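You operate a simulated robot arm through the tools that you are given. There is no shell and no other tool.

You run a simulated robot arm. Do the job below in one go: nothing can be reset, and whatever is moved stays where it is left.

## Task
Wind the lifter plate up and brush the old resin off it.
Fine: put the brush back and wind the plate down again. Set down upright: brush. What is to be rubbed or washed off counts as gone when no trace of it is left.

It is judged by the outcome, as a careful person would: the job done as asked, and still so three seconds after it is handed in. It fails if anything else is knocked over, pushed out of place, dropped, spilled or broken.

## Robot
A 6-joint arm with a two-finger gripper, fixed in place. Base frame: the origin is on the floor under the middle of its stand, x ahead of it, y to its left, z up; the work surface is at about z = 800. Lengths are in mm, angles in rad, forces in N, time in s.
It reaches about 1637 mm from its shoulder. Its first joint turns from -2.897 to 2.897 rad. Payload 3.43 kg.
The TCP is the grasp point between the finger pads, 20 mm short of the fingertips. In the tool frame z runs along the fingers and y along their closing line. The gripper opens to 190 mm; its body begins 248 mm behind the TCP.
Orientation is that of the tool frame in the base frame, as a unit quaternion [w, x, y, z]. With the fingers straight down and closing along the base's y, the tool's x points along the base's -x, its y along +y and its z along -z.

## Interface
- The arm moves only by the tool send_rows. Its argument "deltas" is a list of rows, each a list of 7 numbers: the turn, a rotation vector about the tool's x, y, z in units of 90 degrees (1.0 is 90 degrees), then the shift along the tool's x, y, z in units of 300 mm (1.0 is 300 mm), then the closure in counts, from 0 (fully open) to 255 (shut). In form: [[wx, wy, wz, tx, ty, tz, fingers], ...]. A call has 1 to 20 rows; each row is the pose to reach, as a shift and turn from the pose commanded when the call began, along the tool's axes at that moment. A call with a number of a shift or a turn outside -1 to 1 is refused whole. Rows are played at 5 a second. More than 50 mm and 0.15 rad between two rows, or a gripper value outside its range, and nothing of the call is played. Where a pose cannot be reached the arm comes as near as it can. A force on the tool above 40 N (or 10 N above the force at the start of the call, whichever is more), or a blocked arm, ends the call early, and 0.2 s more pass. Each finger travels about 45 mm/s and halts on what it meets, pressing with about 20 N; the grip force reading is that of the motor and also rises with nothing between the fingers. The clock runs only during rows and for 0.2 s after the last one: add rows that repeat a pose to give the fingers time. The reply holds the time, the measured pose of the TCP, the force on the tool along the base axes, the opening and the grip force, in the units named above and with some noise, with the torque about the TCP (base axes, N m) and any sound that the robot's microphone picked up.
- Cameras (640 x 400 px; columns grow to the right, rows downward): "scene" is fixed at [48.7, 516.2, 1451.1]; the picture's right is [-0.11, -0.99, 0.00], its down [-0.43, 0.05, -0.90] and it looks along [0.89, -0.10, -0.44] (base axes); focal length 340 px, centre (320, 200). "wrist" rides on the gripper at [70, -8, -288] in the tool frame; the picture's right is [0.12, 0.99, 0.00], its down [-0.96, 0.12, -0.25] and it looks along [-0.25, 0.03, 0.97] (tool axes); focal length 261 px, centre (320, 200). There is no depth. A picture from a camera that has moved, and an enlarged one, comes with that camera's place and axes in the base frame and with its lens. The place of the scene camera against the robot may be out by one fixed shift of up to 25 mm in any direction.
- grab_frame(camera): a new picture of that camera. The clock stands still meanwhile.
- move_column(by): slides the trunk up (or, below 0, down) by that many mm; the arm rides with it, the base frame stays. It gives what a move gives, with no picture.
- zoom(camera, box): a new picture of the part [left, top, right, bottom] of that camera's present view, enlarged. The clock stands still meanwhile.
- sign_off(): hands the job in; it is judged then, once.

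Places have to be worked out from the pictures, the camera data and where the tool is seen. Open the gripper and draw the arm clear of the work before you hand the job in, unless the task says otherwise.

The tools are called after "Request:" by a JSON object that holds its "op" and its "data". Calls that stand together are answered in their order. send_rows: Moves the arm, as the interface text tells. Its arguments: {"type":"object","properties":{"deltas":{"type":"array","items":{"type":"array","items":{"type":"number"}}}},"required":["deltas"]} The other tools are called the same way: move_column (by) moves the trunk up or down; grab_frame (camera) takes a picture; zoom (camera, box) takes an enlarged picture of a part of a camera's view; sign_off () hands the job in.

At the start:

```text
t: 0.0
position: [809.7, 365.7, 1096.7]
tcp_rot: [0.0, 0.0, 1.0, 0.0]
contact_force: [-0.3, -1.1, 0.0]
wrist_torque: [0.01, 0.02, 0.01]
width: 190.0
grasp_force: 0.0
trunk travel left (down, up): [-175.0, 65.0]
```

scene: 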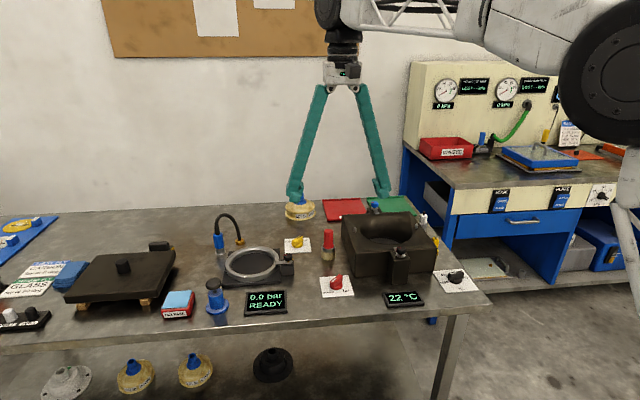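
wrist: 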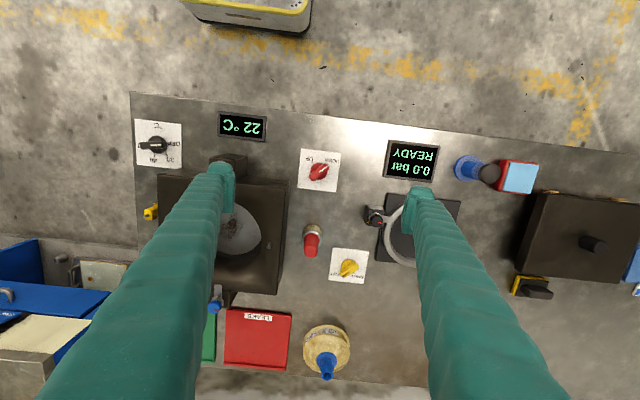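

I start by looking at the scene more closely to identify the lifter plate, its knob, and the brush.

Request:
{"op": "zoom", "data": {"camera": "scene", "box": [200, 190, 360, 330]}}

Request:
{"op": "zoom", "data": {"camera": "scene", "box": [0, 200, 220, 340]}}

Request:
{"op": "zoom", "data": {"camera": "scene", "box": [310, 190, 490, 320]}}

Request:
{"op": "zoom", "data": {"camera": "wrist", "box": [120, 80, 400, 300]}}

Request:
{"op": "zoom", "data": {"camera": "wrist", "box": [340, 80, 640, 320]}}

```text
2.86 times, centred on (280, 260) of scene
camera zoom: at [48.7, 516.2, 1451.1], right [-0.11, -0.99, 0.0], down [-0.43, 0.05, -0.9], along [0.89, -0.1, -0.44], focal length 972 px, centre (434, 29)
```

zoom: 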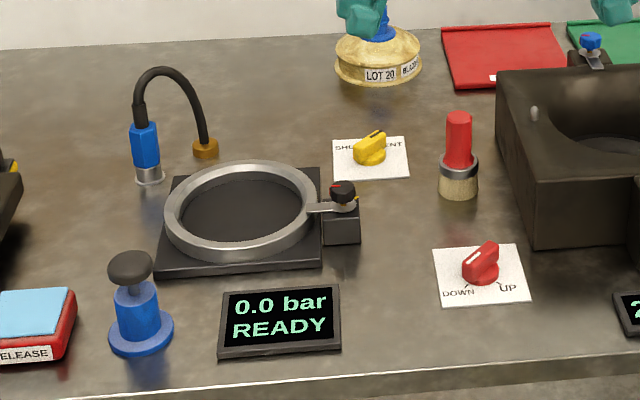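

```text
2.86 times, centred on (110, 270) of scene
camera zoom: at [48.7, 516.2, 1451.1], right [-0.11, -0.99, 0.0], down [-0.43, 0.05, -0.9], along [0.89, -0.1, -0.44], focal length 972 px, centre (920, 0)
```

zoom: 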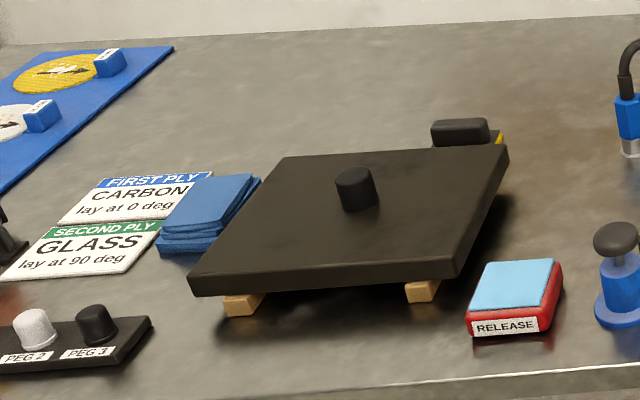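

```text
3.08 times, centred on (400, 255) of scene
camera zoom: at [48.7, 516.2, 1451.1], right [-0.11, -0.99, 0.0], down [-0.43, 0.05, -0.9], along [0.89, -0.1, -0.44], focal length 1047 px, centre (74, 31)
```

zoom: 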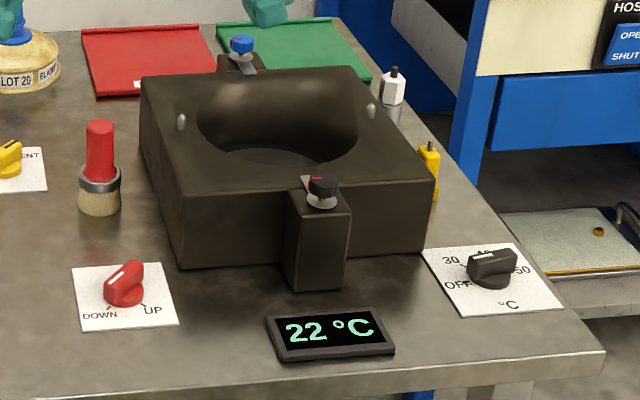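

```text
1.82 times, centred on (260, 190) of wrist
camera zoom: at [739.3, 359.4, 1382.6], right [-0.12, 0.99, 0.0], down [0.96, 0.12, 0.25], along [0.25, 0.03, -0.97], focal length 474 px, centre (429, 218)
```

zoom: 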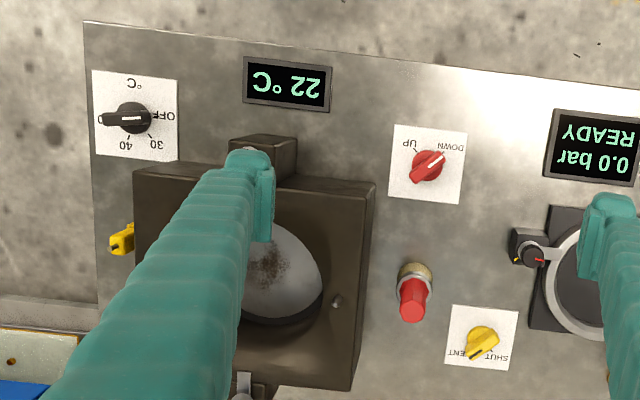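

```text
1.67 times, centred on (490, 200) of wrist
camera zoom: at [739.3, 359.4, 1382.6], right [-0.12, 0.99, 0.0], down [0.96, 0.12, 0.25], along [0.25, 0.03, -0.97], focal length 434 px, centre (37, 200)
```

zoom: 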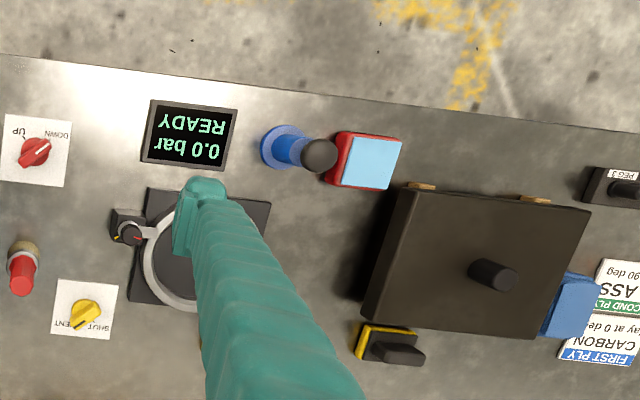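

The red DOWN/UP knob lies almost under the TCP, the brush is the red-handled one standing on its bristles, and the stained plate sits in the mould's cavity. I zoom in for detail.

Request:
{"op": "zoom", "data": {"camera": "wrist", "box": [280, 130, 380, 200]}}

Request:
{"op": "zoom", "data": {"camera": "wrist", "box": [140, 160, 340, 310]}}

Request:
{"op": "zoom", "data": {"camera": "scene", "box": [310, 220, 380, 310]}}

Request:
{"op": "zoom", "data": {"camera": "scene", "box": [330, 190, 450, 290]}}

```text
5.71 times, centred on (330, 165) of wrist
camera zoom: at [739.3, 359.4, 1382.6], right [-0.12, 0.99, 0.0], down [0.96, 0.12, 0.25], along [0.25, 0.03, -0.97], focal length 1489 px, centre (263, 400)
```

zoom: 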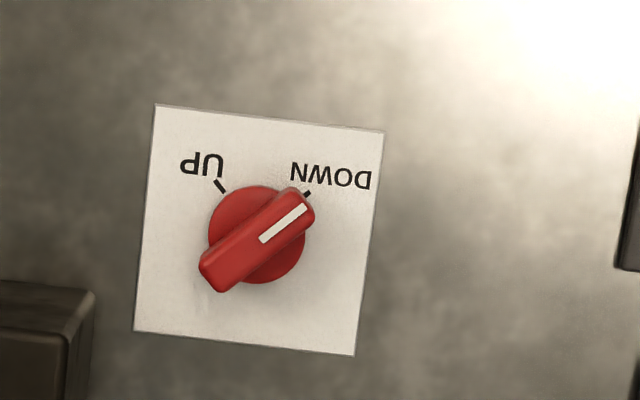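

```text
2.67 times, centred on (240, 235) of wrist
camera zoom: at [739.3, 359.4, 1382.6], right [-0.12, 0.99, 0.0], down [0.96, 0.12, 0.25], along [0.25, 0.03, -0.97], focal length 695 px, centre (533, 107)
```

zoom: 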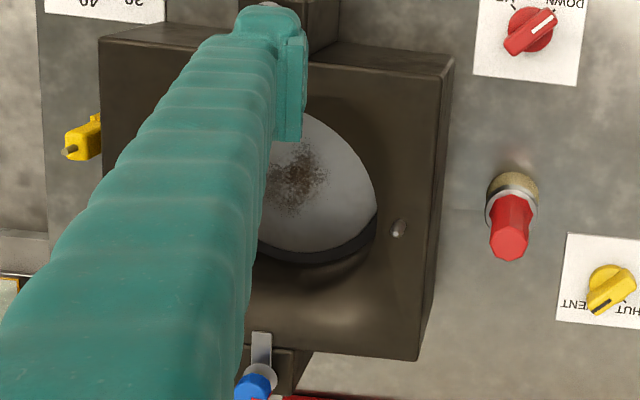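

```text
4.44 times, centred on (345, 265) of scene
camera zoom: at [48.7, 516.2, 1451.1], right [-0.11, -0.99, 0.0], down [-0.43, 0.05, -0.9], along [0.89, -0.1, -0.44], focal length 1512 px, centre (209, -89)
```

zoom: 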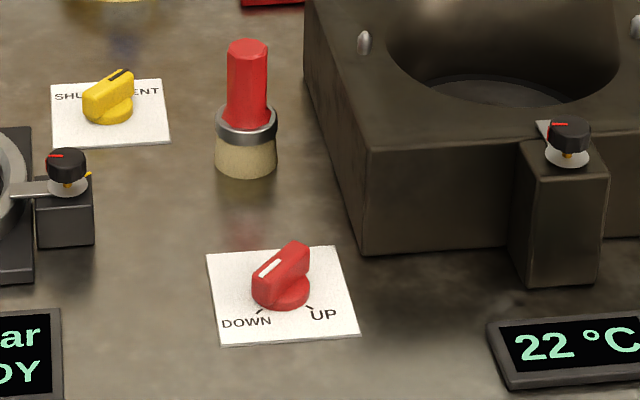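

```text
4.00 times, centred on (390, 240) of scene
camera zoom: at [48.7, 516.2, 1451.1], right [-0.11, -0.99, 0.0], down [-0.43, 0.05, -0.9], along [0.89, -0.1, -0.44], focal length 1361 px, centre (40, 40)
```

zoom: 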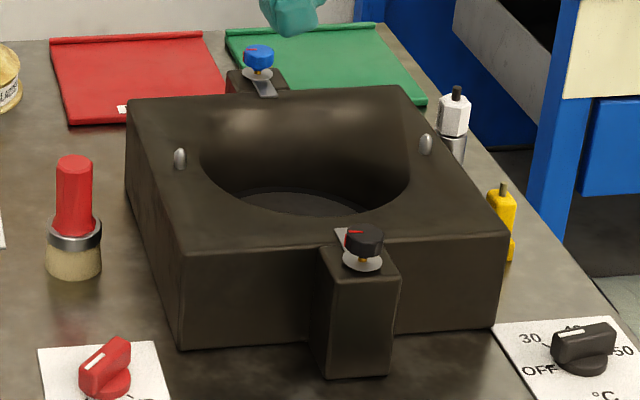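

Knob estimated at about (821, 367), its bar along the 135° direction (pointing at DOWN), UP being a 90° counter-clockwise turn from above. I first lower above it, partly close the fingers and turn the wrist by 45° so the pads straddle the bar.

Request:
{"op": "send_rows", "data": {"deltas": [[0, 0, 0.083, -0.0126, 0.001, 0.08, 60], [0, 0, 0.166, -0.0252, 0.002, 0.16, 120], [0, 0, 0.25, -0.0377, 0.003, 0.24, 148], [0, 0, 0.333, -0.0377, 0.003, 0.32, 148], [0, 0, 0.416, -0.0377, 0.003, 0.4, 148], [0, 0, 0.5, -0.0377, 0.003, 0.48, 148], [0, 0, 0.5, -0.0377, 0.003, 0.48, 148], [0, 0, 0.5, -0.0377, 0.003, 0.48, 148]]}}

```text
t: 1.8
position: [819.7, 367.5, 951.0]
tcp_rot: [0.0, 0.382, 0.924, 0.001]
contact_force: [-0.5, -0.2, 0.2]
wrist_torque: [-0.01, 0.01, 0.05]
width: 80.0
grasp_force: 0.0
trunk travel left (down, up): [-175.0, 65.0]
```

Request:
{"op": "grab_frame", "data": {"camera": "wrist"}}

Request:
{"op": "grab_frame", "data": {"camera": "scene"}}

```text
taken
camera wrist: at [764.1, 412.5, 1236.9], right [0.62, 0.79, 0.0], down [0.76, -0.6, 0.25], along [0.19, -0.15, -0.97], focal length 261 px, centre (320, 200)
```

wrist: 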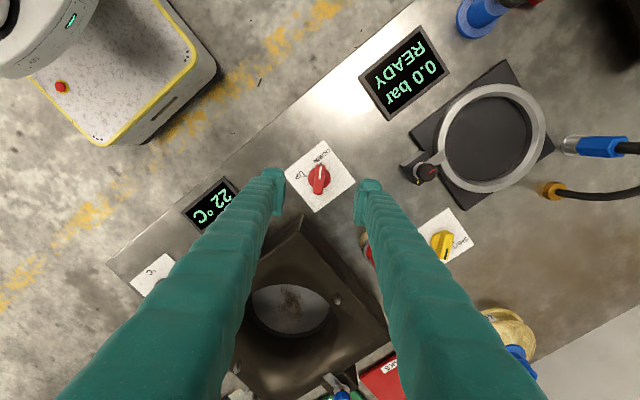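

```text
taken
```

scene: 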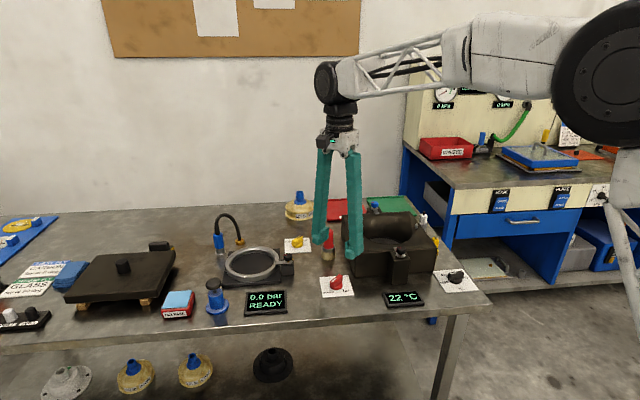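

The fingers straddle the knob in the wrist view; I zoom to refine the knob's position.

Request:
{"op": "zoom", "data": {"camera": "wrist", "box": [260, 130, 380, 220]}}

Request:
{"op": "zoom", "data": {"camera": "scene", "box": [290, 200, 400, 310]}}

```text
4.44 times, centred on (320, 175) of wrist
camera zoom: at [764.1, 412.5, 1236.9], right [0.62, 0.79, 0.0], down [0.76, -0.6, 0.25], along [0.19, -0.15, -0.97], focal length 1158 px, centre (320, 311)
```

zoom: 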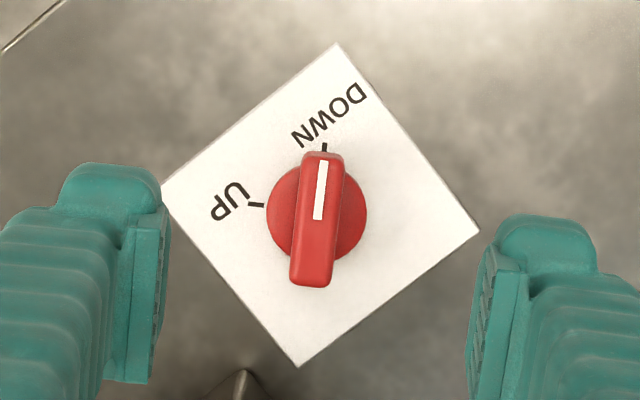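

```text
3.64 times, centred on (345, 255) of scene
camera zoom: at [48.7, 516.2, 1451.1], right [-0.11, -0.99, 0.0], down [-0.43, 0.05, -0.9], along [0.89, -0.1, -0.44], focal length 1237 px, centre (229, 0)
```

zoom: 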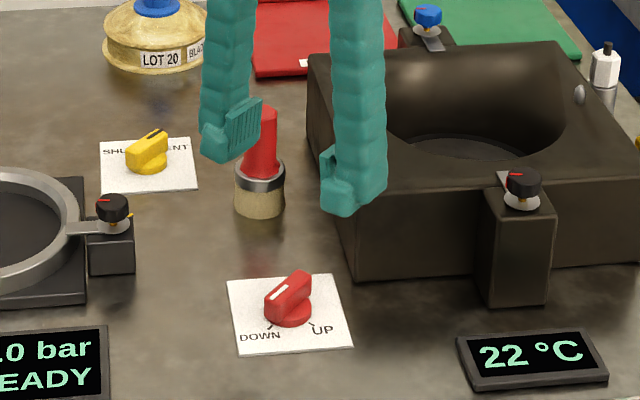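

The knob is at about (820.6, 366.8), within 1 mm of the TCP, and the bar is aligned with the tool x. I lower to about z = 838 with the fingers still open.

Request:
{"op": "send_rows", "data": {"deltas": [[0, 0, 0, 0, 0, 0.1, 148], [0, 0, 0, 0, 0, 0.2, 148], [0, 0, 0, 0, 0, 0.3, 148], [0, 0, 0, -0.003, 0, 0.377, 148], [0, 0, 0, -0.003, 0, 0.377, 148]]}}

Request:
{"op": "zoom", "data": {"camera": "scene", "box": [290, 200, 400, 310]}}

Request:
{"op": "zoom", "data": {"camera": "wrist", "box": [260, 120, 380, 220]}}

```text
t: 3.0
position: [820.2, 366.3, 838.2]
tcp_rot: [0.0, 0.383, 0.924, 0.0]
contact_force: [0.1, -0.2, 0.2]
wrist_torque: [0.0, -0.02, 0.0]
width: 79.9
grasp_force: 0.0
trunk travel left (down, up): [-175.0, 65.0]
```

```text
3.64 times, centred on (345, 255) of scene
camera zoom: at [48.7, 516.2, 1451.1], right [-0.11, -0.99, 0.0], down [-0.43, 0.05, -0.9], along [0.89, -0.1, -0.44], focal length 1237 px, centre (229, 0)
```

zoom: 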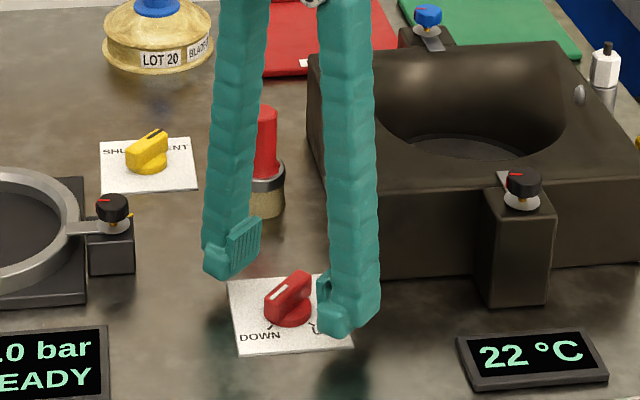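

```text
4.00 times, centred on (320, 170) of wrist
camera zoom: at [765.3, 411.3, 1124.6], right [0.62, 0.79, 0.0], down [0.76, -0.6, 0.25], along [0.19, -0.15, -0.97], focal length 1043 px, centre (320, 320)
```

zoom: 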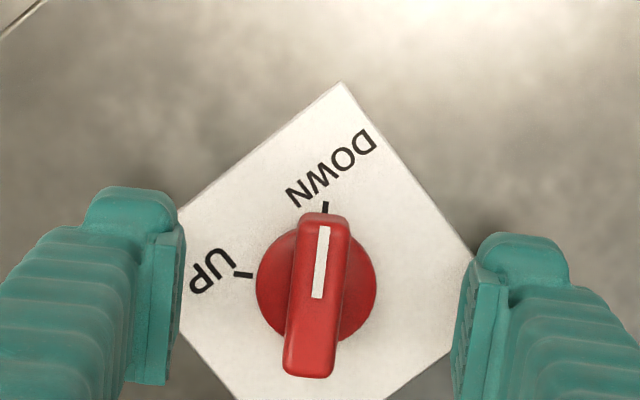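

The knob is well centred between the pads. I go down 4 mm more and close on the bar.

Request:
{"op": "send_rows", "data": {"deltas": [[0, 0, 0, 0, 0, 0.0147, 148], [0, 0, 0, 0, 0, 0.0147, 190], [0, 0, 0, 0, 0, 0.0147, 230], [0, 0, 0, 0, 0, 0.0147, 255], [0, 0, 0, 0, 0, 0.0147, 255], [0, 0, 0, 0, 0, 0.0147, 255], [0, 0, 0, 0, 0, 0.0147, 255]]}}

Request:
{"op": "zoom", "data": {"camera": "scene", "box": [290, 220, 390, 310]}}

Request:
{"op": "zoom", "data": {"camera": "wrist", "box": [260, 140, 380, 240]}}

```text
t: 4.6
position: [819.6, 365.8, 835.0]
tcp_rot: [0.0, 0.382, 0.924, -0.001]
contact_force: [-17.7, -12.0, -2.7]
wrist_torque: [-0.1, 0.16, -0.04]
width: 14.9
grasp_force: 45.1
trunk travel left (down, up): [-175.0, 65.0]
```

```text
4.44 times, centred on (340, 265) of scene
camera zoom: at [48.7, 516.2, 1451.1], right [-0.11, -0.99, 0.0], down [-0.43, 0.05, -0.9], along [0.89, -0.1, -0.44], focal length 1512 px, centre (231, -89)
```

zoom: 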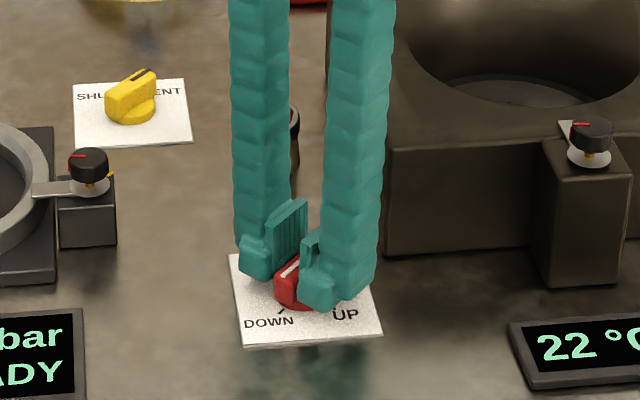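

```text
4.00 times, centred on (320, 190) of wrist
camera zoom: at [764.8, 411.0, 1120.4], right [0.62, 0.79, 0.0], down [0.76, -0.6, 0.25], along [0.19, -0.15, -0.97], focal length 1043 px, centre (320, 240)
```

zoom: 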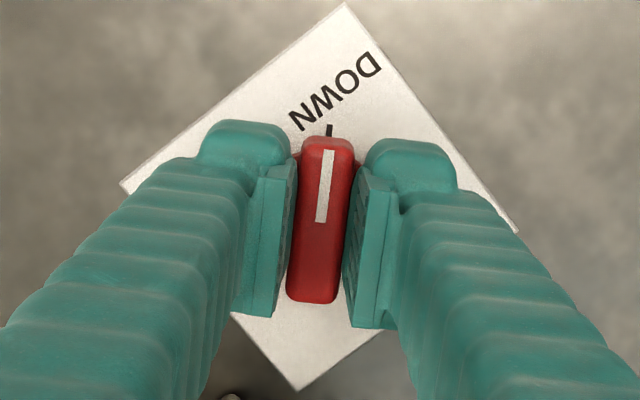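

Gripped at 14.9 mm. The side force (about −21 N along tool −y) says the TCP is a bit off centre, so I ease about 0.8 mm along tool −y before turning.

Request:
{"op": "send_rows", "data": {"deltas": [[0, 0, 0, 0, -0.0025, 0, 255], [0, 0, 0, 0, -0.0025, 0, 255]]}}

```text
t: 5.2
position: [819.2, 366.0, 835.1]
tcp_rot: [-0.001, 0.382, 0.924, 0.0]
contact_force: [-18.2, -12.1, -12.1]
wrist_torque: [-0.14, 0.13, -0.03]
width: 14.8
grasp_force: 45.3
trunk travel left (down, up): [-175.0, 65.0]
```

The reading barely changed, so I nudge a little more along tool −y and watch the force.

Request:
{"op": "send_rows", "data": {"deltas": [[0, 0, 0, 0, -0.003, 0, 255], [0, 0, 0, 0, -0.005, 0, 255], [0, 0, 0, 0, -0.005, 0, 255]]}}

```text
t: 6.0
position: [820.0, 365.4, 835.4]
tcp_rot: [0.0, 0.382, 0.924, -0.001]
contact_force: [-4.7, -4.8, -19.1]
wrist_torque: [-0.03, -0.01, 0.04]
width: 15.0
grasp_force: 44.8
trunk travel left (down, up): [-175.0, 65.0]
```

Side force is nearly gone; a −19 N vertical reading remains, so I raise the command by about 1.2 mm to see whether it relaxes.

Request:
{"op": "send_rows", "data": {"deltas": [[0, 0, 0, 0, 0, -0.004, 255], [0, 0, 0, 0, 0, -0.004, 255]]}}

```text
t: 6.6
position: [820.0, 365.4, 835.0]
tcp_rot: [-0.001, 0.383, 0.924, -0.001]
contact_force: [-4.4, -2.8, -33.8]
wrist_torque: [-0.15, -0.13, 0.0]
width: 15.1
grasp_force: 45.1
trunk travel left (down, up): [-175.0, 65.0]
```

The pull grew, so the reading is the force on the tool and I should go down instead: I lower by about 2.5 mm.

Request:
{"op": "send_rows", "data": {"deltas": [[0, 0, 0, 0, -0.001, 0.004, 255], [0, 0, 0, 0, -0.001, 0.0083, 255], [0, 0, 0, 0, -0.001, 0.0083, 255]]}}

```text
t: 7.4
position: [819.0, 364.3, 834.8]
tcp_rot: [0.0, 0.383, 0.924, 0.0]
contact_force: [2.8, -0.4, -11.9]
wrist_torque: [0.08, 0.07, 0.01]
width: 15.0
grasp_force: 44.7
trunk travel left (down, up): [-175.0, 65.0]
```

Forces are small now. I turn the first half, 45° counter-clockwise seen from above (negative about tool z).

Request:
{"op": "send_rows", "data": {"deltas": [[0, 0, -0.07, 0, 0, 0.003, 255], [0, 0, -0.14, 0, 0, 0.003, 255], [0, 0, -0.21, 0, 0, 0.003, 255], [0, 0, -0.28, 0, 0, 0.003, 255], [0, 0, -0.35, 0, 0, 0.003, 255], [0, 0, -0.42, 0, 0, 0.003, 255], [0, 0, -0.5, 0, 0, 0.003, 255], [0, 0, -0.5, 0, 0, 0.003, 255]]}}

Request:
{"op": "zoom", "data": {"camera": "scene", "box": [290, 180, 450, 310]}}

Request:
{"op": "zoom", "data": {"camera": "wrist", "box": [260, 140, 380, 240]}}

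```text
t: 9.2
position: [817.3, 366.3, 833.2]
tcp_rot: [-0.002, -0.001, 1.0, 0.0]
contact_force: [-38.4, 11.0, 7.4]
wrist_torque: [-0.03, 0.1, -1.26]
width: 41.0
grasp_force: 45.2
trunk travel left (down, up): [-175.0, 65.0]
```

```text
3.08 times, centred on (370, 245) of scene
camera zoom: at [48.7, 516.2, 1451.1], right [-0.11, -0.99, 0.0], down [-0.43, 0.05, -0.9], along [0.89, -0.1, -0.44], focal length 1047 px, centre (166, 62)
```

zoom: 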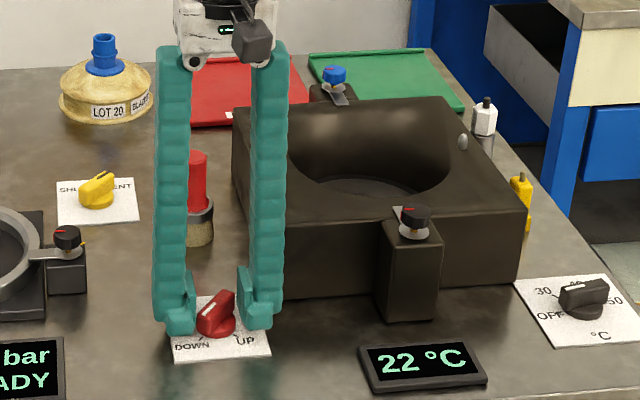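

```text
4.00 times, centred on (320, 190) of wrist
camera zoom: at [746.9, 358.7, 1119.1], right [-0.12, 0.99, 0.0], down [0.96, 0.12, 0.24], along [0.24, 0.03, -0.97], focal length 1043 px, centre (320, 240)
```

zoom: 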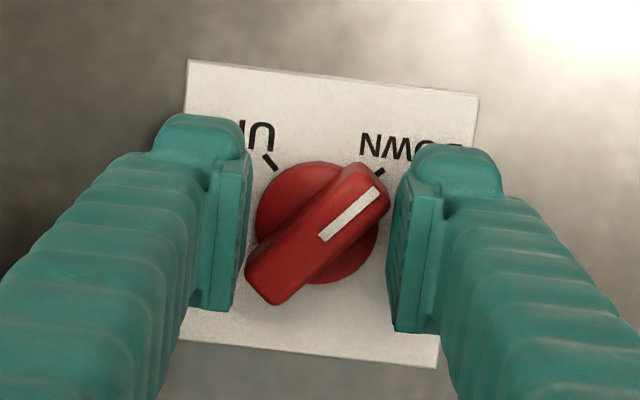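

The knob resisted: the fingers were spread to 41 mm and the bar turned only a few degrees, if at all. I hold this pose for a moment to see whether it creeps round under the squeeze.

Request:
{"op": "send_rows", "data": {"deltas": [[0, 0, 0, 0, 0, 0, 255], [0, 0, 0, 0, 0, 0, 255], [0, 0, 0, 0, 0, 0, 255], [0, 0, 0, 0, 0, 0, 255], [0, 0, 0, 0, 0, 0, 255]]}}

Request:
{"op": "zoom", "data": {"camera": "wrist", "box": [260, 140, 380, 240]}}

```text
t: 9.6
position: [816.1, 365.8, 831.9]
tcp_rot: [-0.003, 0.002, 1.0, 0.001]
contact_force: [-27.8, 27.2, 7.8]
wrist_torque: [0.93, 1.35, -1.13]
width: 41.4
grasp_force: 44.9
trunk travel left (down, up): [-175.0, 65.0]
stopped in row 2: the force on the tool passed its limit at 52 N (the readings are from after the stop); the commanded pose is now the measured one
```

```text
4.00 times, centred on (320, 190) of wrist
camera zoom: at [747.9, 358.3, 1119.2], right [-0.12, 0.99, 0.0], down [0.96, 0.11, 0.24], along [0.24, 0.03, -0.97], focal length 1043 px, centre (320, 240)
```

zoom: 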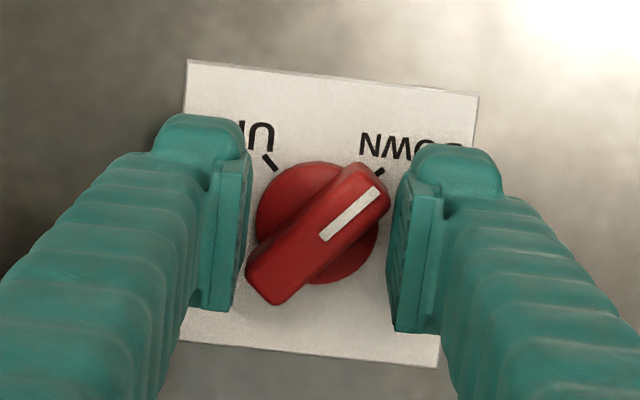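

The bar seems to have turned about 5° (135° → ~140°), so it may be a stiff or slow knob. The command is reset to the measured pose; I hold longer and watch.

Request:
{"op": "send_rows", "data": {"deltas": [[0, 0, 0, 0, 0, 0, 255], [0, 0, 0, 0, 0, 0, 255], [0, 0, 0, 0, 0, 0, 255], [0, 0, 0, 0, 0, 0, 255], [0, 0, 0, 0, 0, 0, 255], [0, 0, 0, 0, 0, 0, 255]]}}

Request:
{"op": "zoom", "data": {"camera": "wrist", "box": [260, 140, 380, 240]}}

```text
t: 10.2
position: [816.3, 365.3, 833.4]
tcp_rot: [-0.004, 0.003, 1.0, 0.003]
contact_force: [-23.6, 39.3, 5.1]
wrist_torque: [0.92, 1.29, -1.04]
width: 41.3
grasp_force: 44.9
trunk travel left (down, up): [-175.0, 65.0]
stopped in row 2: the force on the tool passed its limit at 50 N (the readings are from after the stop); the commanded pose is now the measured one
```

```text
4.00 times, centred on (320, 190) of wrist
camera zoom: at [748.3, 357.7, 1119.2], right [-0.11, 0.99, 0.01], down [0.96, 0.11, 0.24], along [0.24, 0.03, -0.97], focal length 1043 px, centre (320, 240)
```

zoom: 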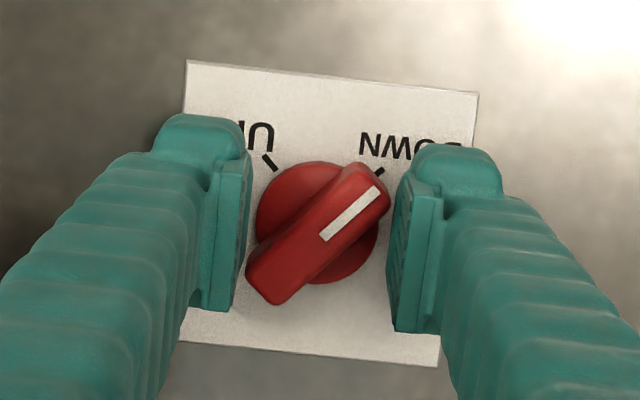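

Not moving; lateral load is building. I open the fingers to relieve it and see whether the knob springs back or stayed turned.

Request:
{"op": "send_rows", "data": {"deltas": [[0, 0, 0, 0, 0, 0, 150], [0, 0, 0, 0, 0, 0, 148], [0, 0, 0, 0, 0, 0, 148], [0, 0, 0, 0, 0, 0, 148]]}}

Request:
{"op": "zoom", "data": {"camera": "wrist", "box": [260, 140, 380, 240]}}

Request:
{"op": "zoom", "data": {"camera": "scene", "box": [290, 180, 450, 310]}}

```text
t: 11.2
position: [818.8, 360.0, 833.1]
tcp_rot: [-0.003, 0.004, 1.0, 0.001]
contact_force: [-0.5, 0.2, -0.4]
wrist_torque: [0.01, 0.02, 0.03]
width: 79.7
grasp_force: 0.0
trunk travel left (down, up): [-175.0, 65.0]
```

```text
4.00 times, centred on (320, 190) of wrist
camera zoom: at [750.7, 353.4, 1118.5], right [-0.11, 0.99, 0.0], down [0.96, 0.11, 0.24], along [0.24, 0.03, -0.97], focal length 1043 px, centre (320, 240)
```

zoom: 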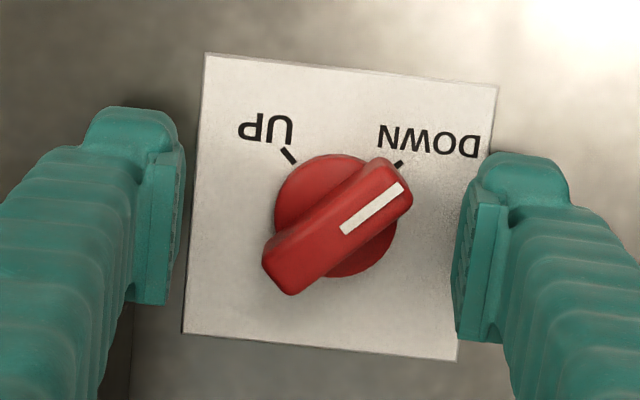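

```text
3.08 times, centred on (370, 245) of scene
camera zoom: at [48.7, 516.2, 1451.1], right [-0.11, -0.99, 0.0], down [-0.43, 0.05, -0.9], along [0.89, -0.1, -0.44], focal length 1047 px, centre (166, 62)
```

zoom: 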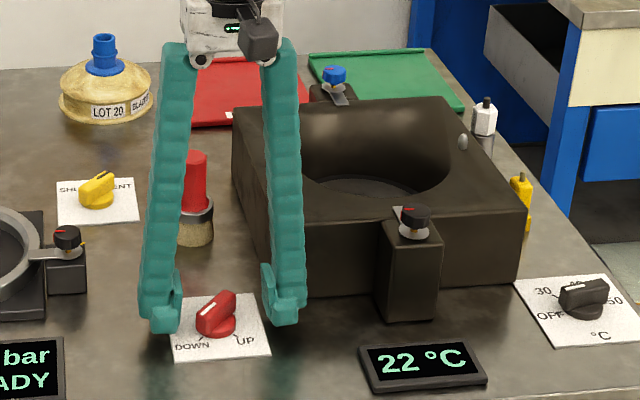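

The knob sprang back to DOWN, so it yields only a few degrees under a firm twist - it may be stopped by something. I look more carefully at the mould and the small parts on its sides before trying anything else.

Request:
{"op": "zoom", "data": {"camera": "scene", "box": [380, 190, 450, 290]}}

Request:
{"op": "zoom", "data": {"camera": "scene", "box": [360, 190, 440, 240]}}

Request:
{"op": "zoom", "data": {"camera": "scene", "box": [270, 250, 320, 310]}}

Request:
{"op": "grab_frame", "data": {"camera": "wrist"}}

```text
4.00 times, centred on (415, 240) of scene
camera zoom: at [48.7, 516.2, 1451.1], right [-0.11, -0.99, 0.0], down [-0.43, 0.05, -0.9], along [0.89, -0.1, -0.44], focal length 1361 px, centre (-60, 40)
```

zoom: 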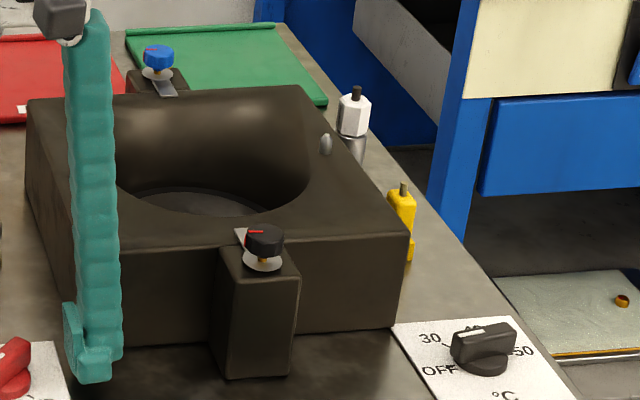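

```text
8.00 times, centred on (400, 215) of scene
camera zoom: at [48.7, 516.2, 1451.1], right [-0.11, -0.99, 0.0], down [-0.43, 0.05, -0.9], along [0.89, -0.1, -0.44], focal length 2722 px, centre (-320, 80)
```

zoom: 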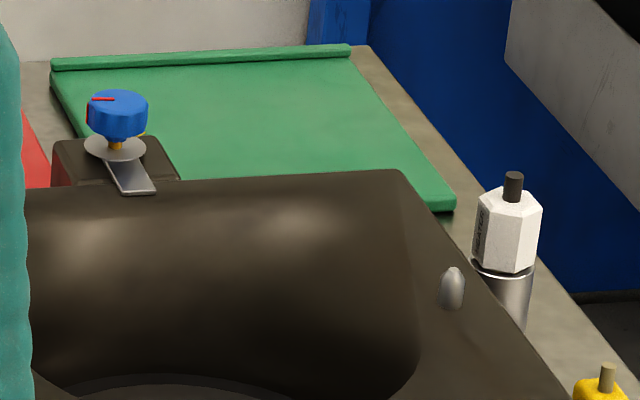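

```text
6.67 times, centred on (295, 280) of scene
camera zoom: at [48.7, 516.2, 1451.1], right [-0.11, -0.99, 0.0], down [-0.43, 0.05, -0.9], along [0.89, -0.1, -0.44], focal length 2268 px, centre (487, -333)
```

zoom: 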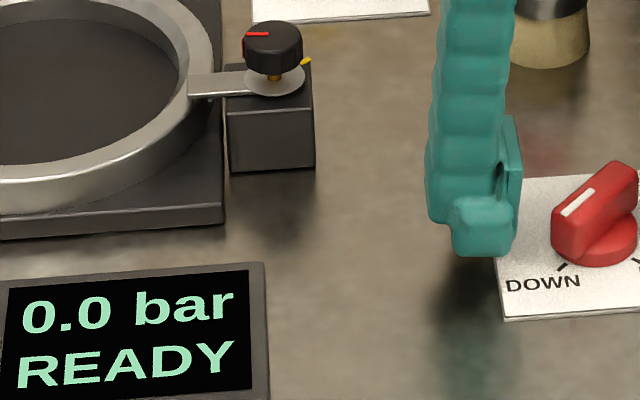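

```text
taken
camera wrist: at [750.7, 353.4, 1118.5], right [-0.11, 0.99, 0.0], down [0.96, 0.11, 0.24], along [0.24, 0.03, -0.97], focal length 261 px, centre (320, 200)
```

wrist: 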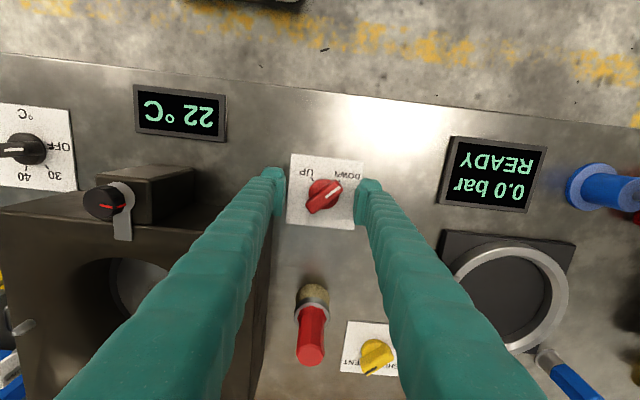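

I check how the other knobs mark their setting, to be sure which end of the bar is the pointer.

Request:
{"op": "zoom", "data": {"camera": "scene", "box": [420, 255, 490, 305]}}

Request:
{"op": "zoom", "data": {"camera": "wrist", "box": [0, 100, 100, 200]}}

Request:
{"op": "zoom", "data": {"camera": "wrist", "box": [260, 270, 420, 390]}}

Request:
{"op": "zoom", "data": {"camera": "scene", "box": [460, 50, 640, 240]}}

```text
8.00 times, centred on (455, 280) of scene
camera zoom: at [48.7, 516.2, 1451.1], right [-0.11, -0.99, 0.0], down [-0.43, 0.05, -0.9], along [0.89, -0.1, -0.44], focal length 2722 px, centre (-760, -440)
```

zoom: 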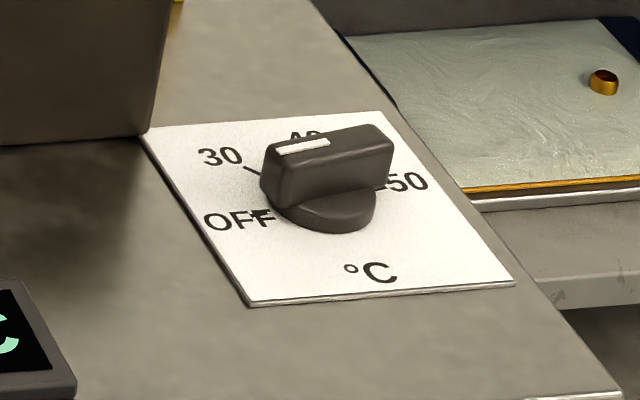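

```text
4.00 times, centred on (50, 150) of wrist
camera zoom: at [750.7, 353.4, 1118.5], right [-0.11, 0.99, 0.0], down [0.96, 0.11, 0.24], along [0.24, 0.03, -0.97], focal length 1043 px, centre (1400, 400)
```

zoom: 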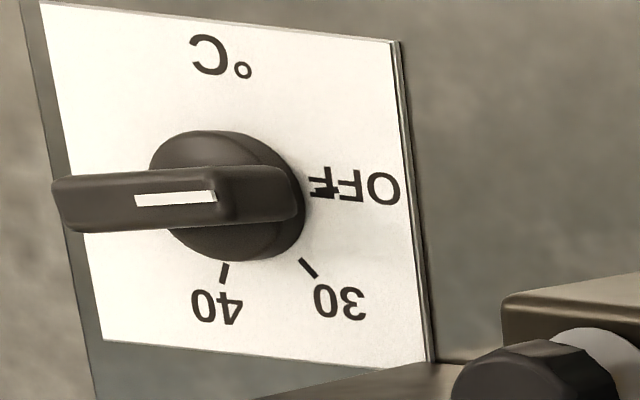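

```text
3.33 times, centred on (340, 330) of wrist
camera zoom: at [750.7, 353.4, 1118.5], right [-0.11, 0.99, 0.0], down [0.96, 0.11, 0.24], along [0.24, 0.03, -0.97], focal length 869 px, centre (253, -233)
```

zoom: 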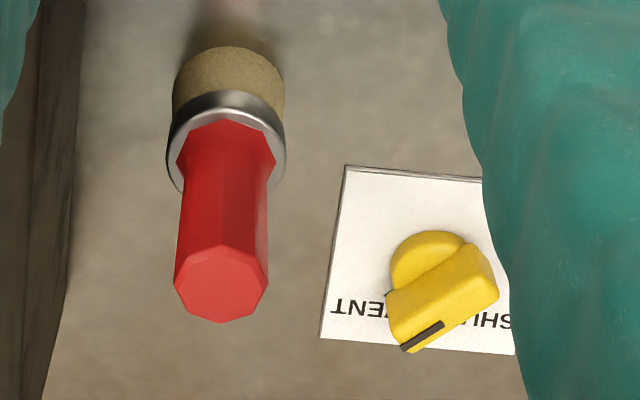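

```text
2.11 times, centred on (550, 145) of scene
camera zoom: at [48.7, 516.2, 1451.1], right [-0.11, -0.99, 0.0], down [-0.43, 0.05, -0.9], along [0.89, -0.1, -0.44], focal length 716 px, centre (-164, 316)
```

zoom: 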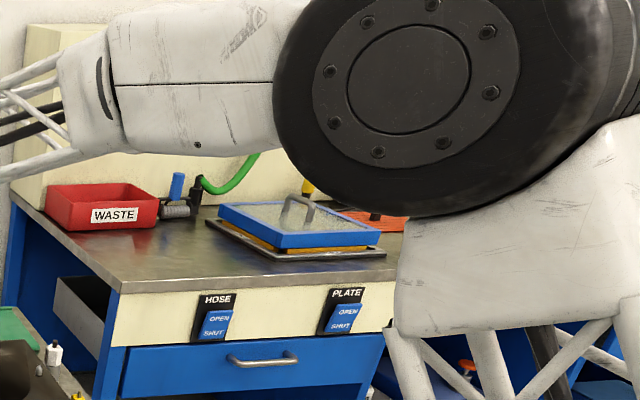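

All knobs show the pointer by the line end, so the red one does point at DOWN. Before concluding it is locked, I re-centre on the knob (best estimate (818.5, 366.3)) and regrip along the bar.

Request:
{"op": "send_rows", "data": {"deltas": [[0, 0, 0.083, 0.001, 0.01, 0, 148], [0, 0, 0.166, 0.001, 0.02, 0, 148], [0, 0, 0.25, 0.001, 0.021, 0, 148], [0, 0, 0.333, 0.001, 0.021, 0, 148], [0, 0, 0.416, 0.001, 0.021, 0, 148], [0, 0, 0.5, 0.001, 0.021, 0, 148], [0, 0, 0.5, 0.001, 0.021, 0, 148]]}}

Request:
{"op": "zoom", "data": {"camera": "wrist", "box": [260, 140, 380, 240]}}

```text
t: 12.8
position: [817.7, 366.7, 832.8]
tcp_rot: [-0.003, 0.386, 0.923, 0.0]
contact_force: [0.2, 0.6, 0.0]
wrist_torque: [0.01, 0.02, 0.02]
width: 79.8
grasp_force: 0.0
trunk travel left (down, up): [-175.0, 65.0]
```

```text
4.00 times, centred on (320, 190) of wrist
camera zoom: at [765.0, 412.4, 1118.4], right [0.62, 0.78, 0.0], down [0.76, -0.61, 0.24], along [0.19, -0.15, -0.97], focal length 1043 px, centre (320, 240)
```

zoom: 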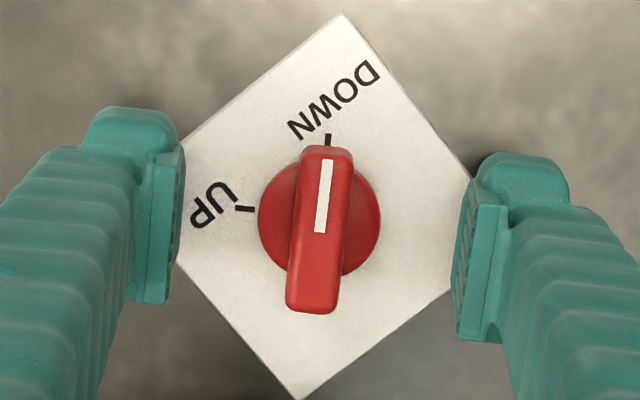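

Well centred. I close on the bar again and check the readings.

Request:
{"op": "send_rows", "data": {"deltas": [[0, 0, 0, 0, 0, 0, 200], [0, 0, 0, 0, 0, 0, 240], [0, 0, 0, 0, 0, 0, 255], [0, 0, 0, 0, 0, 0, 255], [0, 0, 0, 0, 0, 0, 255], [0, 0, 0, 0, 0, 0, 255]]}}

```text
t: 14.2
position: [818.6, 366.4, 832.7]
tcp_rot: [-0.003, 0.386, 0.923, 0.0]
contact_force: [-0.5, 0.1, 0.3]
wrist_torque: [0.0, 0.0, 0.01]
width: 14.8
grasp_force: 45.3
trunk travel left (down, up): [-175.0, 65.0]
```

Perfectly centred this time (no net force). I try a small counter-clockwise turn (about 9°) and read the torque and width.

Request:
{"op": "send_rows", "data": {"deltas": [[0, 0, -0.05, 0, 0, 0, 255], [0, 0, -0.1, 0, 0, 0, 255], [0, 0, -0.1, 0, 0, 0, 255]]}}

Request:
{"op": "zoom", "data": {"camera": "wrist", "box": [260, 140, 380, 240]}}

```text
t: 15.0
position: [818.4, 365.9, 831.3]
tcp_rot: [-0.004, 0.312, 0.95, -0.001]
contact_force: [-0.1, 1.1, 1.4]
wrist_torque: [0.08, 0.07, -1.44]
width: 16.3
grasp_force: 44.8
trunk travel left (down, up): [-175.0, 65.0]
```

```text
4.00 times, centred on (320, 190) of wrist
camera zoom: at [758.8, 402.6, 1118.5], right [0.49, 0.87, 0.0], down [0.84, -0.48, 0.24], along [0.21, -0.12, -0.97], focal length 1043 px, centre (320, 240)
```

zoom: 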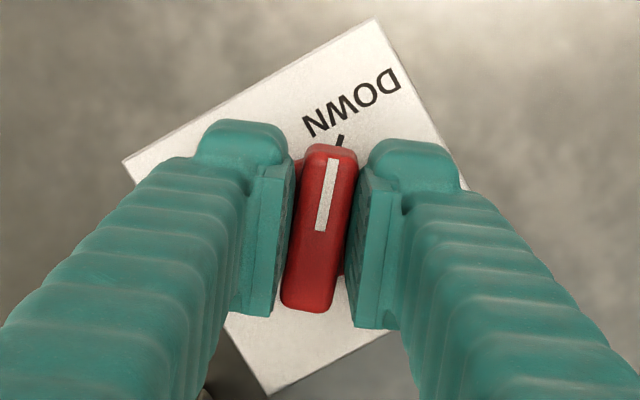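

Torque −1.44 N·m for a 9° twist: firmly blocked counter-clockwise. I return to neutral and probe a small clockwise twist for comparison.

Request:
{"op": "send_rows", "data": {"deltas": [[0, 0, 0.05, 0, 0, 0, 255], [0, 0, 0.1, 0, 0, 0, 255], [0, 0, 0.15, 0, 0, 0, 255], [0, 0, 0.2, 0, 0, 0, 255], [0, 0, 0.2, 0, 0, 0, 255]]}}

Request:
{"op": "zoom", "data": {"camera": "wrist", "box": [260, 140, 380, 240]}}

```text
t: 16.2
position: [818.8, 367.0, 831.5]
tcp_rot: [-0.004, 0.457, 0.89, -0.001]
contact_force: [-1.0, 1.1, -3.0]
wrist_torque: [-0.01, -0.01, -0.01]
width: 14.8
grasp_force: 45.1
trunk travel left (down, up): [-175.0, 65.0]
```

```text
4.00 times, centred on (320, 190) of wrist
camera zoom: at [773.1, 420.5, 1118.4], right [0.74, 0.67, 0.0], down [0.66, -0.72, 0.24], along [0.16, -0.18, -0.97], focal length 1043 px, centre (320, 240)
```

zoom: 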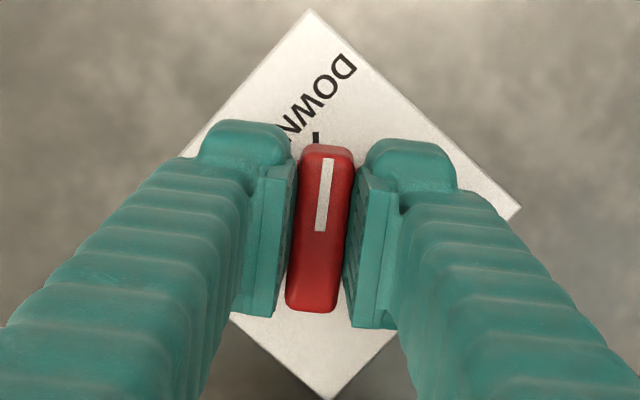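

It turns freely clockwise with no torque: the scale works like a volume knob, 270° clockwise from DOWN round the far side to UP. I keep winding clockwise in stages.

Request:
{"op": "send_rows", "data": {"deltas": [[0, 0, 0.08, 0, 0, 0, 255], [0, 0, 0.16, 0, 0, 0, 255], [0, 0, 0.24, 0, 0, 0, 255], [0, 0, 0.32, 0, 0, 0, 255], [0, 0, 0.4, 0, 0, 0, 255], [0, 0, 0.48, 0, 0, 0, 255], [0, 0, 0.56, 0, 0, 0, 255], [0, 0, 0.64, 0, 0, 0, 255], [0, 0, 0.64, 0, 0, 0, 255]]}}

Request:
{"op": "zoom", "data": {"camera": "wrist", "box": [260, 140, 380, 240]}}

Request:
{"op": "grab_frame", "data": {"camera": "scene"}}

```text
t: 18.2
position: [821.4, 366.1, 832.4]
tcp_rot: [-0.001, 0.829, 0.559, -0.003]
contact_force: [35.7, 3.3, -10.1]
wrist_torque: [0.01, -0.27, 0.1]
width: 15.1
grasp_force: 45.0
trunk travel left (down, up): [-175.0, 65.0]
```

```text
4.00 times, centred on (320, 190) of wrist
camera zoom: at [841.3, 436.8, 1118.0], right [0.96, -0.26, -0.01], down [-0.25, -0.94, 0.25], along [-0.07, -0.24, -0.97], focal length 1043 px, centre (320, 240)
```

zoom: 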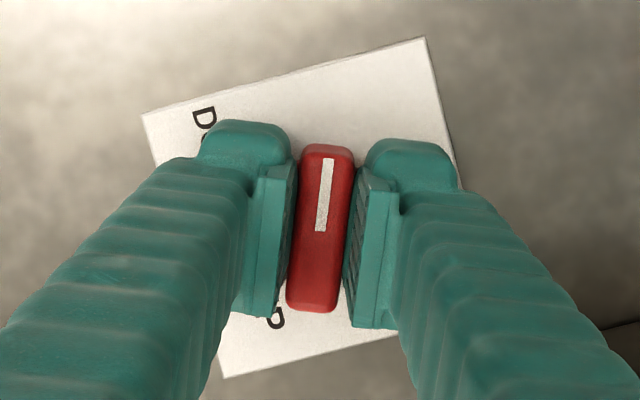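

```text
taken
```

scene: 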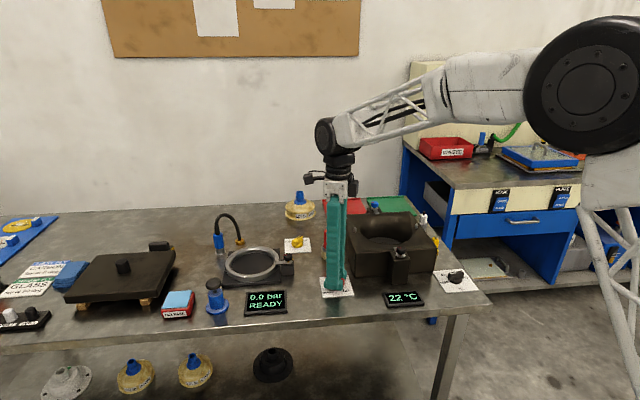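

Turned about 67° so far (pointer at ~68°). The +36 N along tool y shows the knob's axis is a few mm off my commanded point – about (821, 364) – so I shift there and go on winding.

Request:
{"op": "send_rows", "data": {"deltas": [[0, 0, 0, -0.002, 0.006, 0.002, 255], [0, 0, 0, -0.0042, 0.011, 0.003, 255], [0, 0, 0.08, -0.0042, 0.011, 0.003, 255], [0, 0, 0.16, -0.0042, 0.011, 0.003, 255], [0, 0, 0.24, -0.0042, 0.011, 0.003, 255], [0, 0, 0.32, -0.0042, 0.011, 0.003, 255], [0, 0, 0.4, -0.0042, 0.011, 0.003, 255], [0, 0, 0.48, -0.0042, 0.011, 0.003, 255], [0, 0, 0.56, -0.0042, 0.011, 0.003, 255], [0, 0, 0.56, -0.0042, 0.011, 0.003, 255]]}}

Request:
{"op": "zoom", "data": {"camera": "wrist", "box": [260, 140, 380, 240]}}

Request:
{"op": "zoom", "data": {"camera": "scene", "box": [290, 160, 450, 310]}}

```text
t: 20.4
position: [820.9, 364.5, 831.4]
tcp_rot: [-0.005, 0.96, 0.279, -0.002]
contact_force: [-5.5, 18.6, 4.4]
wrist_torque: [0.26, -0.27, 0.0]
width: 15.2
grasp_force: 45.4
out of reach, approached as far as the arm can: row 8, 9, 10
trunk travel left (down, up): [-175.0, 65.0]
stopped in row 10: the force on the tool passed its limit at 47 N (the readings are from after the stop); the commanded pose is now the measured one
```

```text
4.00 times, centred on (320, 190) of wrist
camera zoom: at [878.6, 408.6, 1117.5], right [0.63, -0.78, -0.01], down [-0.75, -0.61, 0.25], along [-0.2, -0.15, -0.97], focal length 1043 px, centre (320, 240)
```

zoom: 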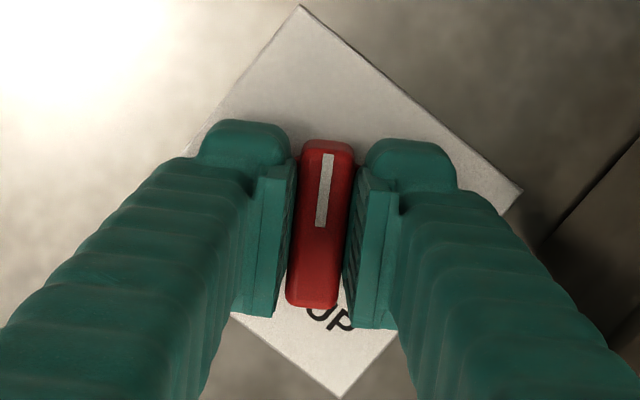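

```text
2.67 times, centred on (370, 235) of scene
camera zoom: at [48.7, 516.2, 1451.1], right [-0.11, -0.99, 0.0], down [-0.43, 0.05, -0.9], along [0.89, -0.1, -0.44], focal length 907 px, centre (187, 107)
```

zoom: 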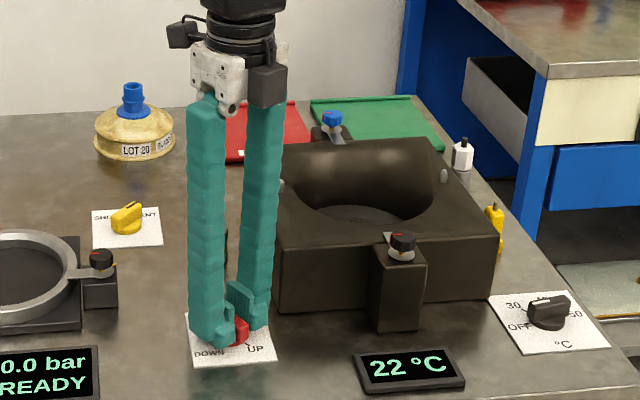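

The wrist is at its limit with the pointer at about 32°. I open slightly (34 mm, to stay clear of the mould corner), rise above the mould, turn back 180° and will regrip for the remaining ~167°.

Request:
{"op": "send_rows", "data": {"deltas": [[0, 0, 0, 0, 0, 0, 209], [0, 0, 0, 0, 0, 0, 209], [0, 0, 0, 0, 0, 0, 209], [0, 0, 0, 0, 0, -0.1, 209], [0, 0, 0, 0, 0, -0.2, 209], [0, 0, 0, 0, 0, -0.3, 209], [0, 0, 0, 0, 0, -0.35, 209], [0, 0, 0, 0, 0, -0.35, 209]]}}

Request:
{"op": "zoom", "data": {"camera": "wrist", "box": [220, 100, 420, 240]}}

Request:
{"op": "zoom", "data": {"camera": "scene", "box": [290, 180, 450, 310]}}

```text
t: 22.1
position: [821.9, 363.2, 937.3]
tcp_rot: [-0.006, 0.96, 0.278, -0.003]
contact_force: [-0.5, 0.1, 0.2]
wrist_torque: [0.02, 0.02, -0.01]
width: 34.2
grasp_force: 0.2
trunk travel left (down, up): [-175.0, 65.0]
```

```text
2.86 times, centred on (320, 170) of wrist
camera zoom: at [879.9, 406.0, 1222.8], right [0.63, -0.77, -0.01], down [-0.75, -0.62, 0.25], along [-0.2, -0.15, -0.97], focal length 745 px, centre (320, 286)
```

zoom: 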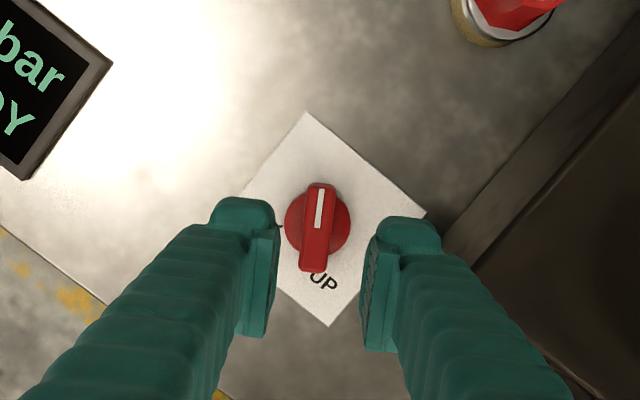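

```text
3.08 times, centred on (370, 245) of scene
camera zoom: at [48.7, 516.2, 1451.1], right [-0.11, -0.99, 0.0], down [-0.43, 0.05, -0.9], along [0.89, -0.1, -0.44], focal length 1047 px, centre (166, 62)
```

zoom: 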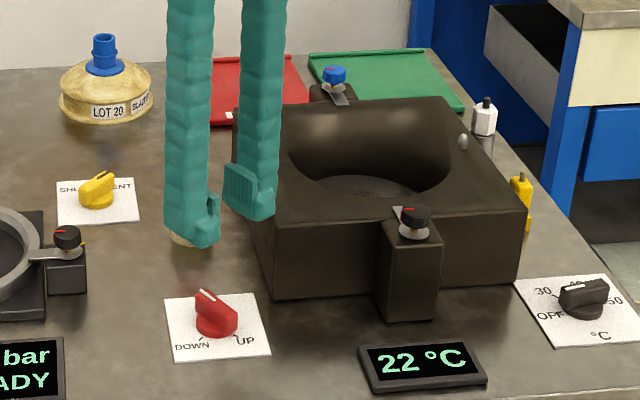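

The knob stayed put at ~32°. Now I turn the tool back 180° counter-clockwise, above the knob.

Request:
{"op": "send_rows", "data": {"deltas": [[0, 0, -0.08, 0, 0, 0, 209], [0, 0, -0.16, 0, 0, 0, 209], [0, 0, -0.24, 0, 0, 0, 209], [0, 0, -0.32, 0, 0, 0, 209], [0, 0, -0.4, 0, 0, 0, 209], [0, 0, -0.48, 0, 0, 0, 209], [0, 0, -0.56, 0, 0, 0, 209], [0, 0, -0.64, 0, 0, 0, 209], [0, 0, -0.72, 0, 0, 0, 209], [0, 0, -0.8, 0, 0, 0, 209], [0, 0, -0.88, 0, 0, 0, 209], [0, 0, -0.96, 0, 0, 0, 209], [0, 0, -1.0, 0, 0, 0, 209]]}}

Request:
{"op": "send_rows", "data": {"deltas": [[0, 0, -0.08, 0, 0, 0, 209], [0, 0, -0.16, 0, 0, 0, 209], [0, 0, -0.24, 0, 0, 0, 209], [0, 0, -0.32, 0, 0, 0, 209], [0, 0, -0.4, 0, 0, 0, 209], [0, 0, -0.48, 0, 0, 0, 209], [0, 0, -0.56, 0, 0, 0, 209], [0, 0, -0.64, 0, 0, 0, 209], [0, 0, -0.72, 0, 0, 0, 209], [0, 0, -0.8, 0, 0, 0, 209], [0, 0, -0.88, 0, 0, 0, 209], [0, 0, -0.96, 0, 0, 0, 209], [0, 0, -1.0, 0, 0, 0, 209], [0, 0, -1.0, 0, 0, 0, 209]]}}

Request:
{"op": "zoom", "data": {"camera": "wrist", "box": [220, 100, 420, 240]}}

```text
t: 24.9
position: [823.3, 362.1, 936.5]
tcp_rot: [-0.007, 0.481, 0.877, 0.001]
contact_force: [0.7, -0.2, -0.3]
wrist_torque: [0.01, 0.0, -0.01]
width: 34.5
grasp_force: 0.1
trunk travel left (down, up): [-175.0, 65.0]
```

```text
t: 27.9
position: [821.5, 362.6, 935.7]
tcp_rot: [-0.003, -0.279, 0.96, 0.005]
contact_force: [-0.3, -0.1, -0.4]
wrist_torque: [-0.01, 0.03, -0.01]
width: 34.4
grasp_force: 0.1
trunk travel left (down, up): [-175.0, 65.0]
```

```text
2.86 times, centred on (320, 170) of wrist
camera zoom: at [770.7, 316.7, 1222.1], right [-0.63, 0.77, 0.01], down [0.75, 0.61, 0.25], along [0.18, 0.17, -0.97], focal length 745 px, centre (320, 286)
```

zoom: 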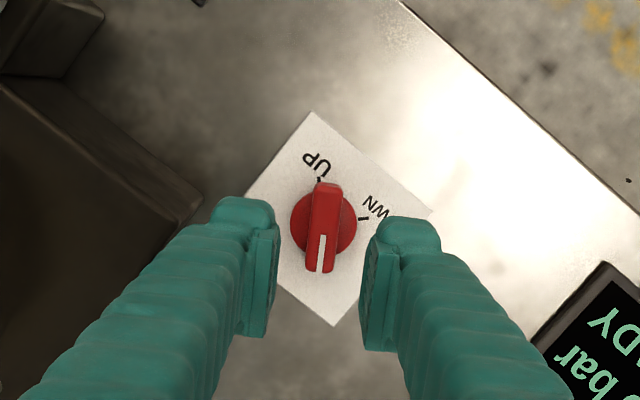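

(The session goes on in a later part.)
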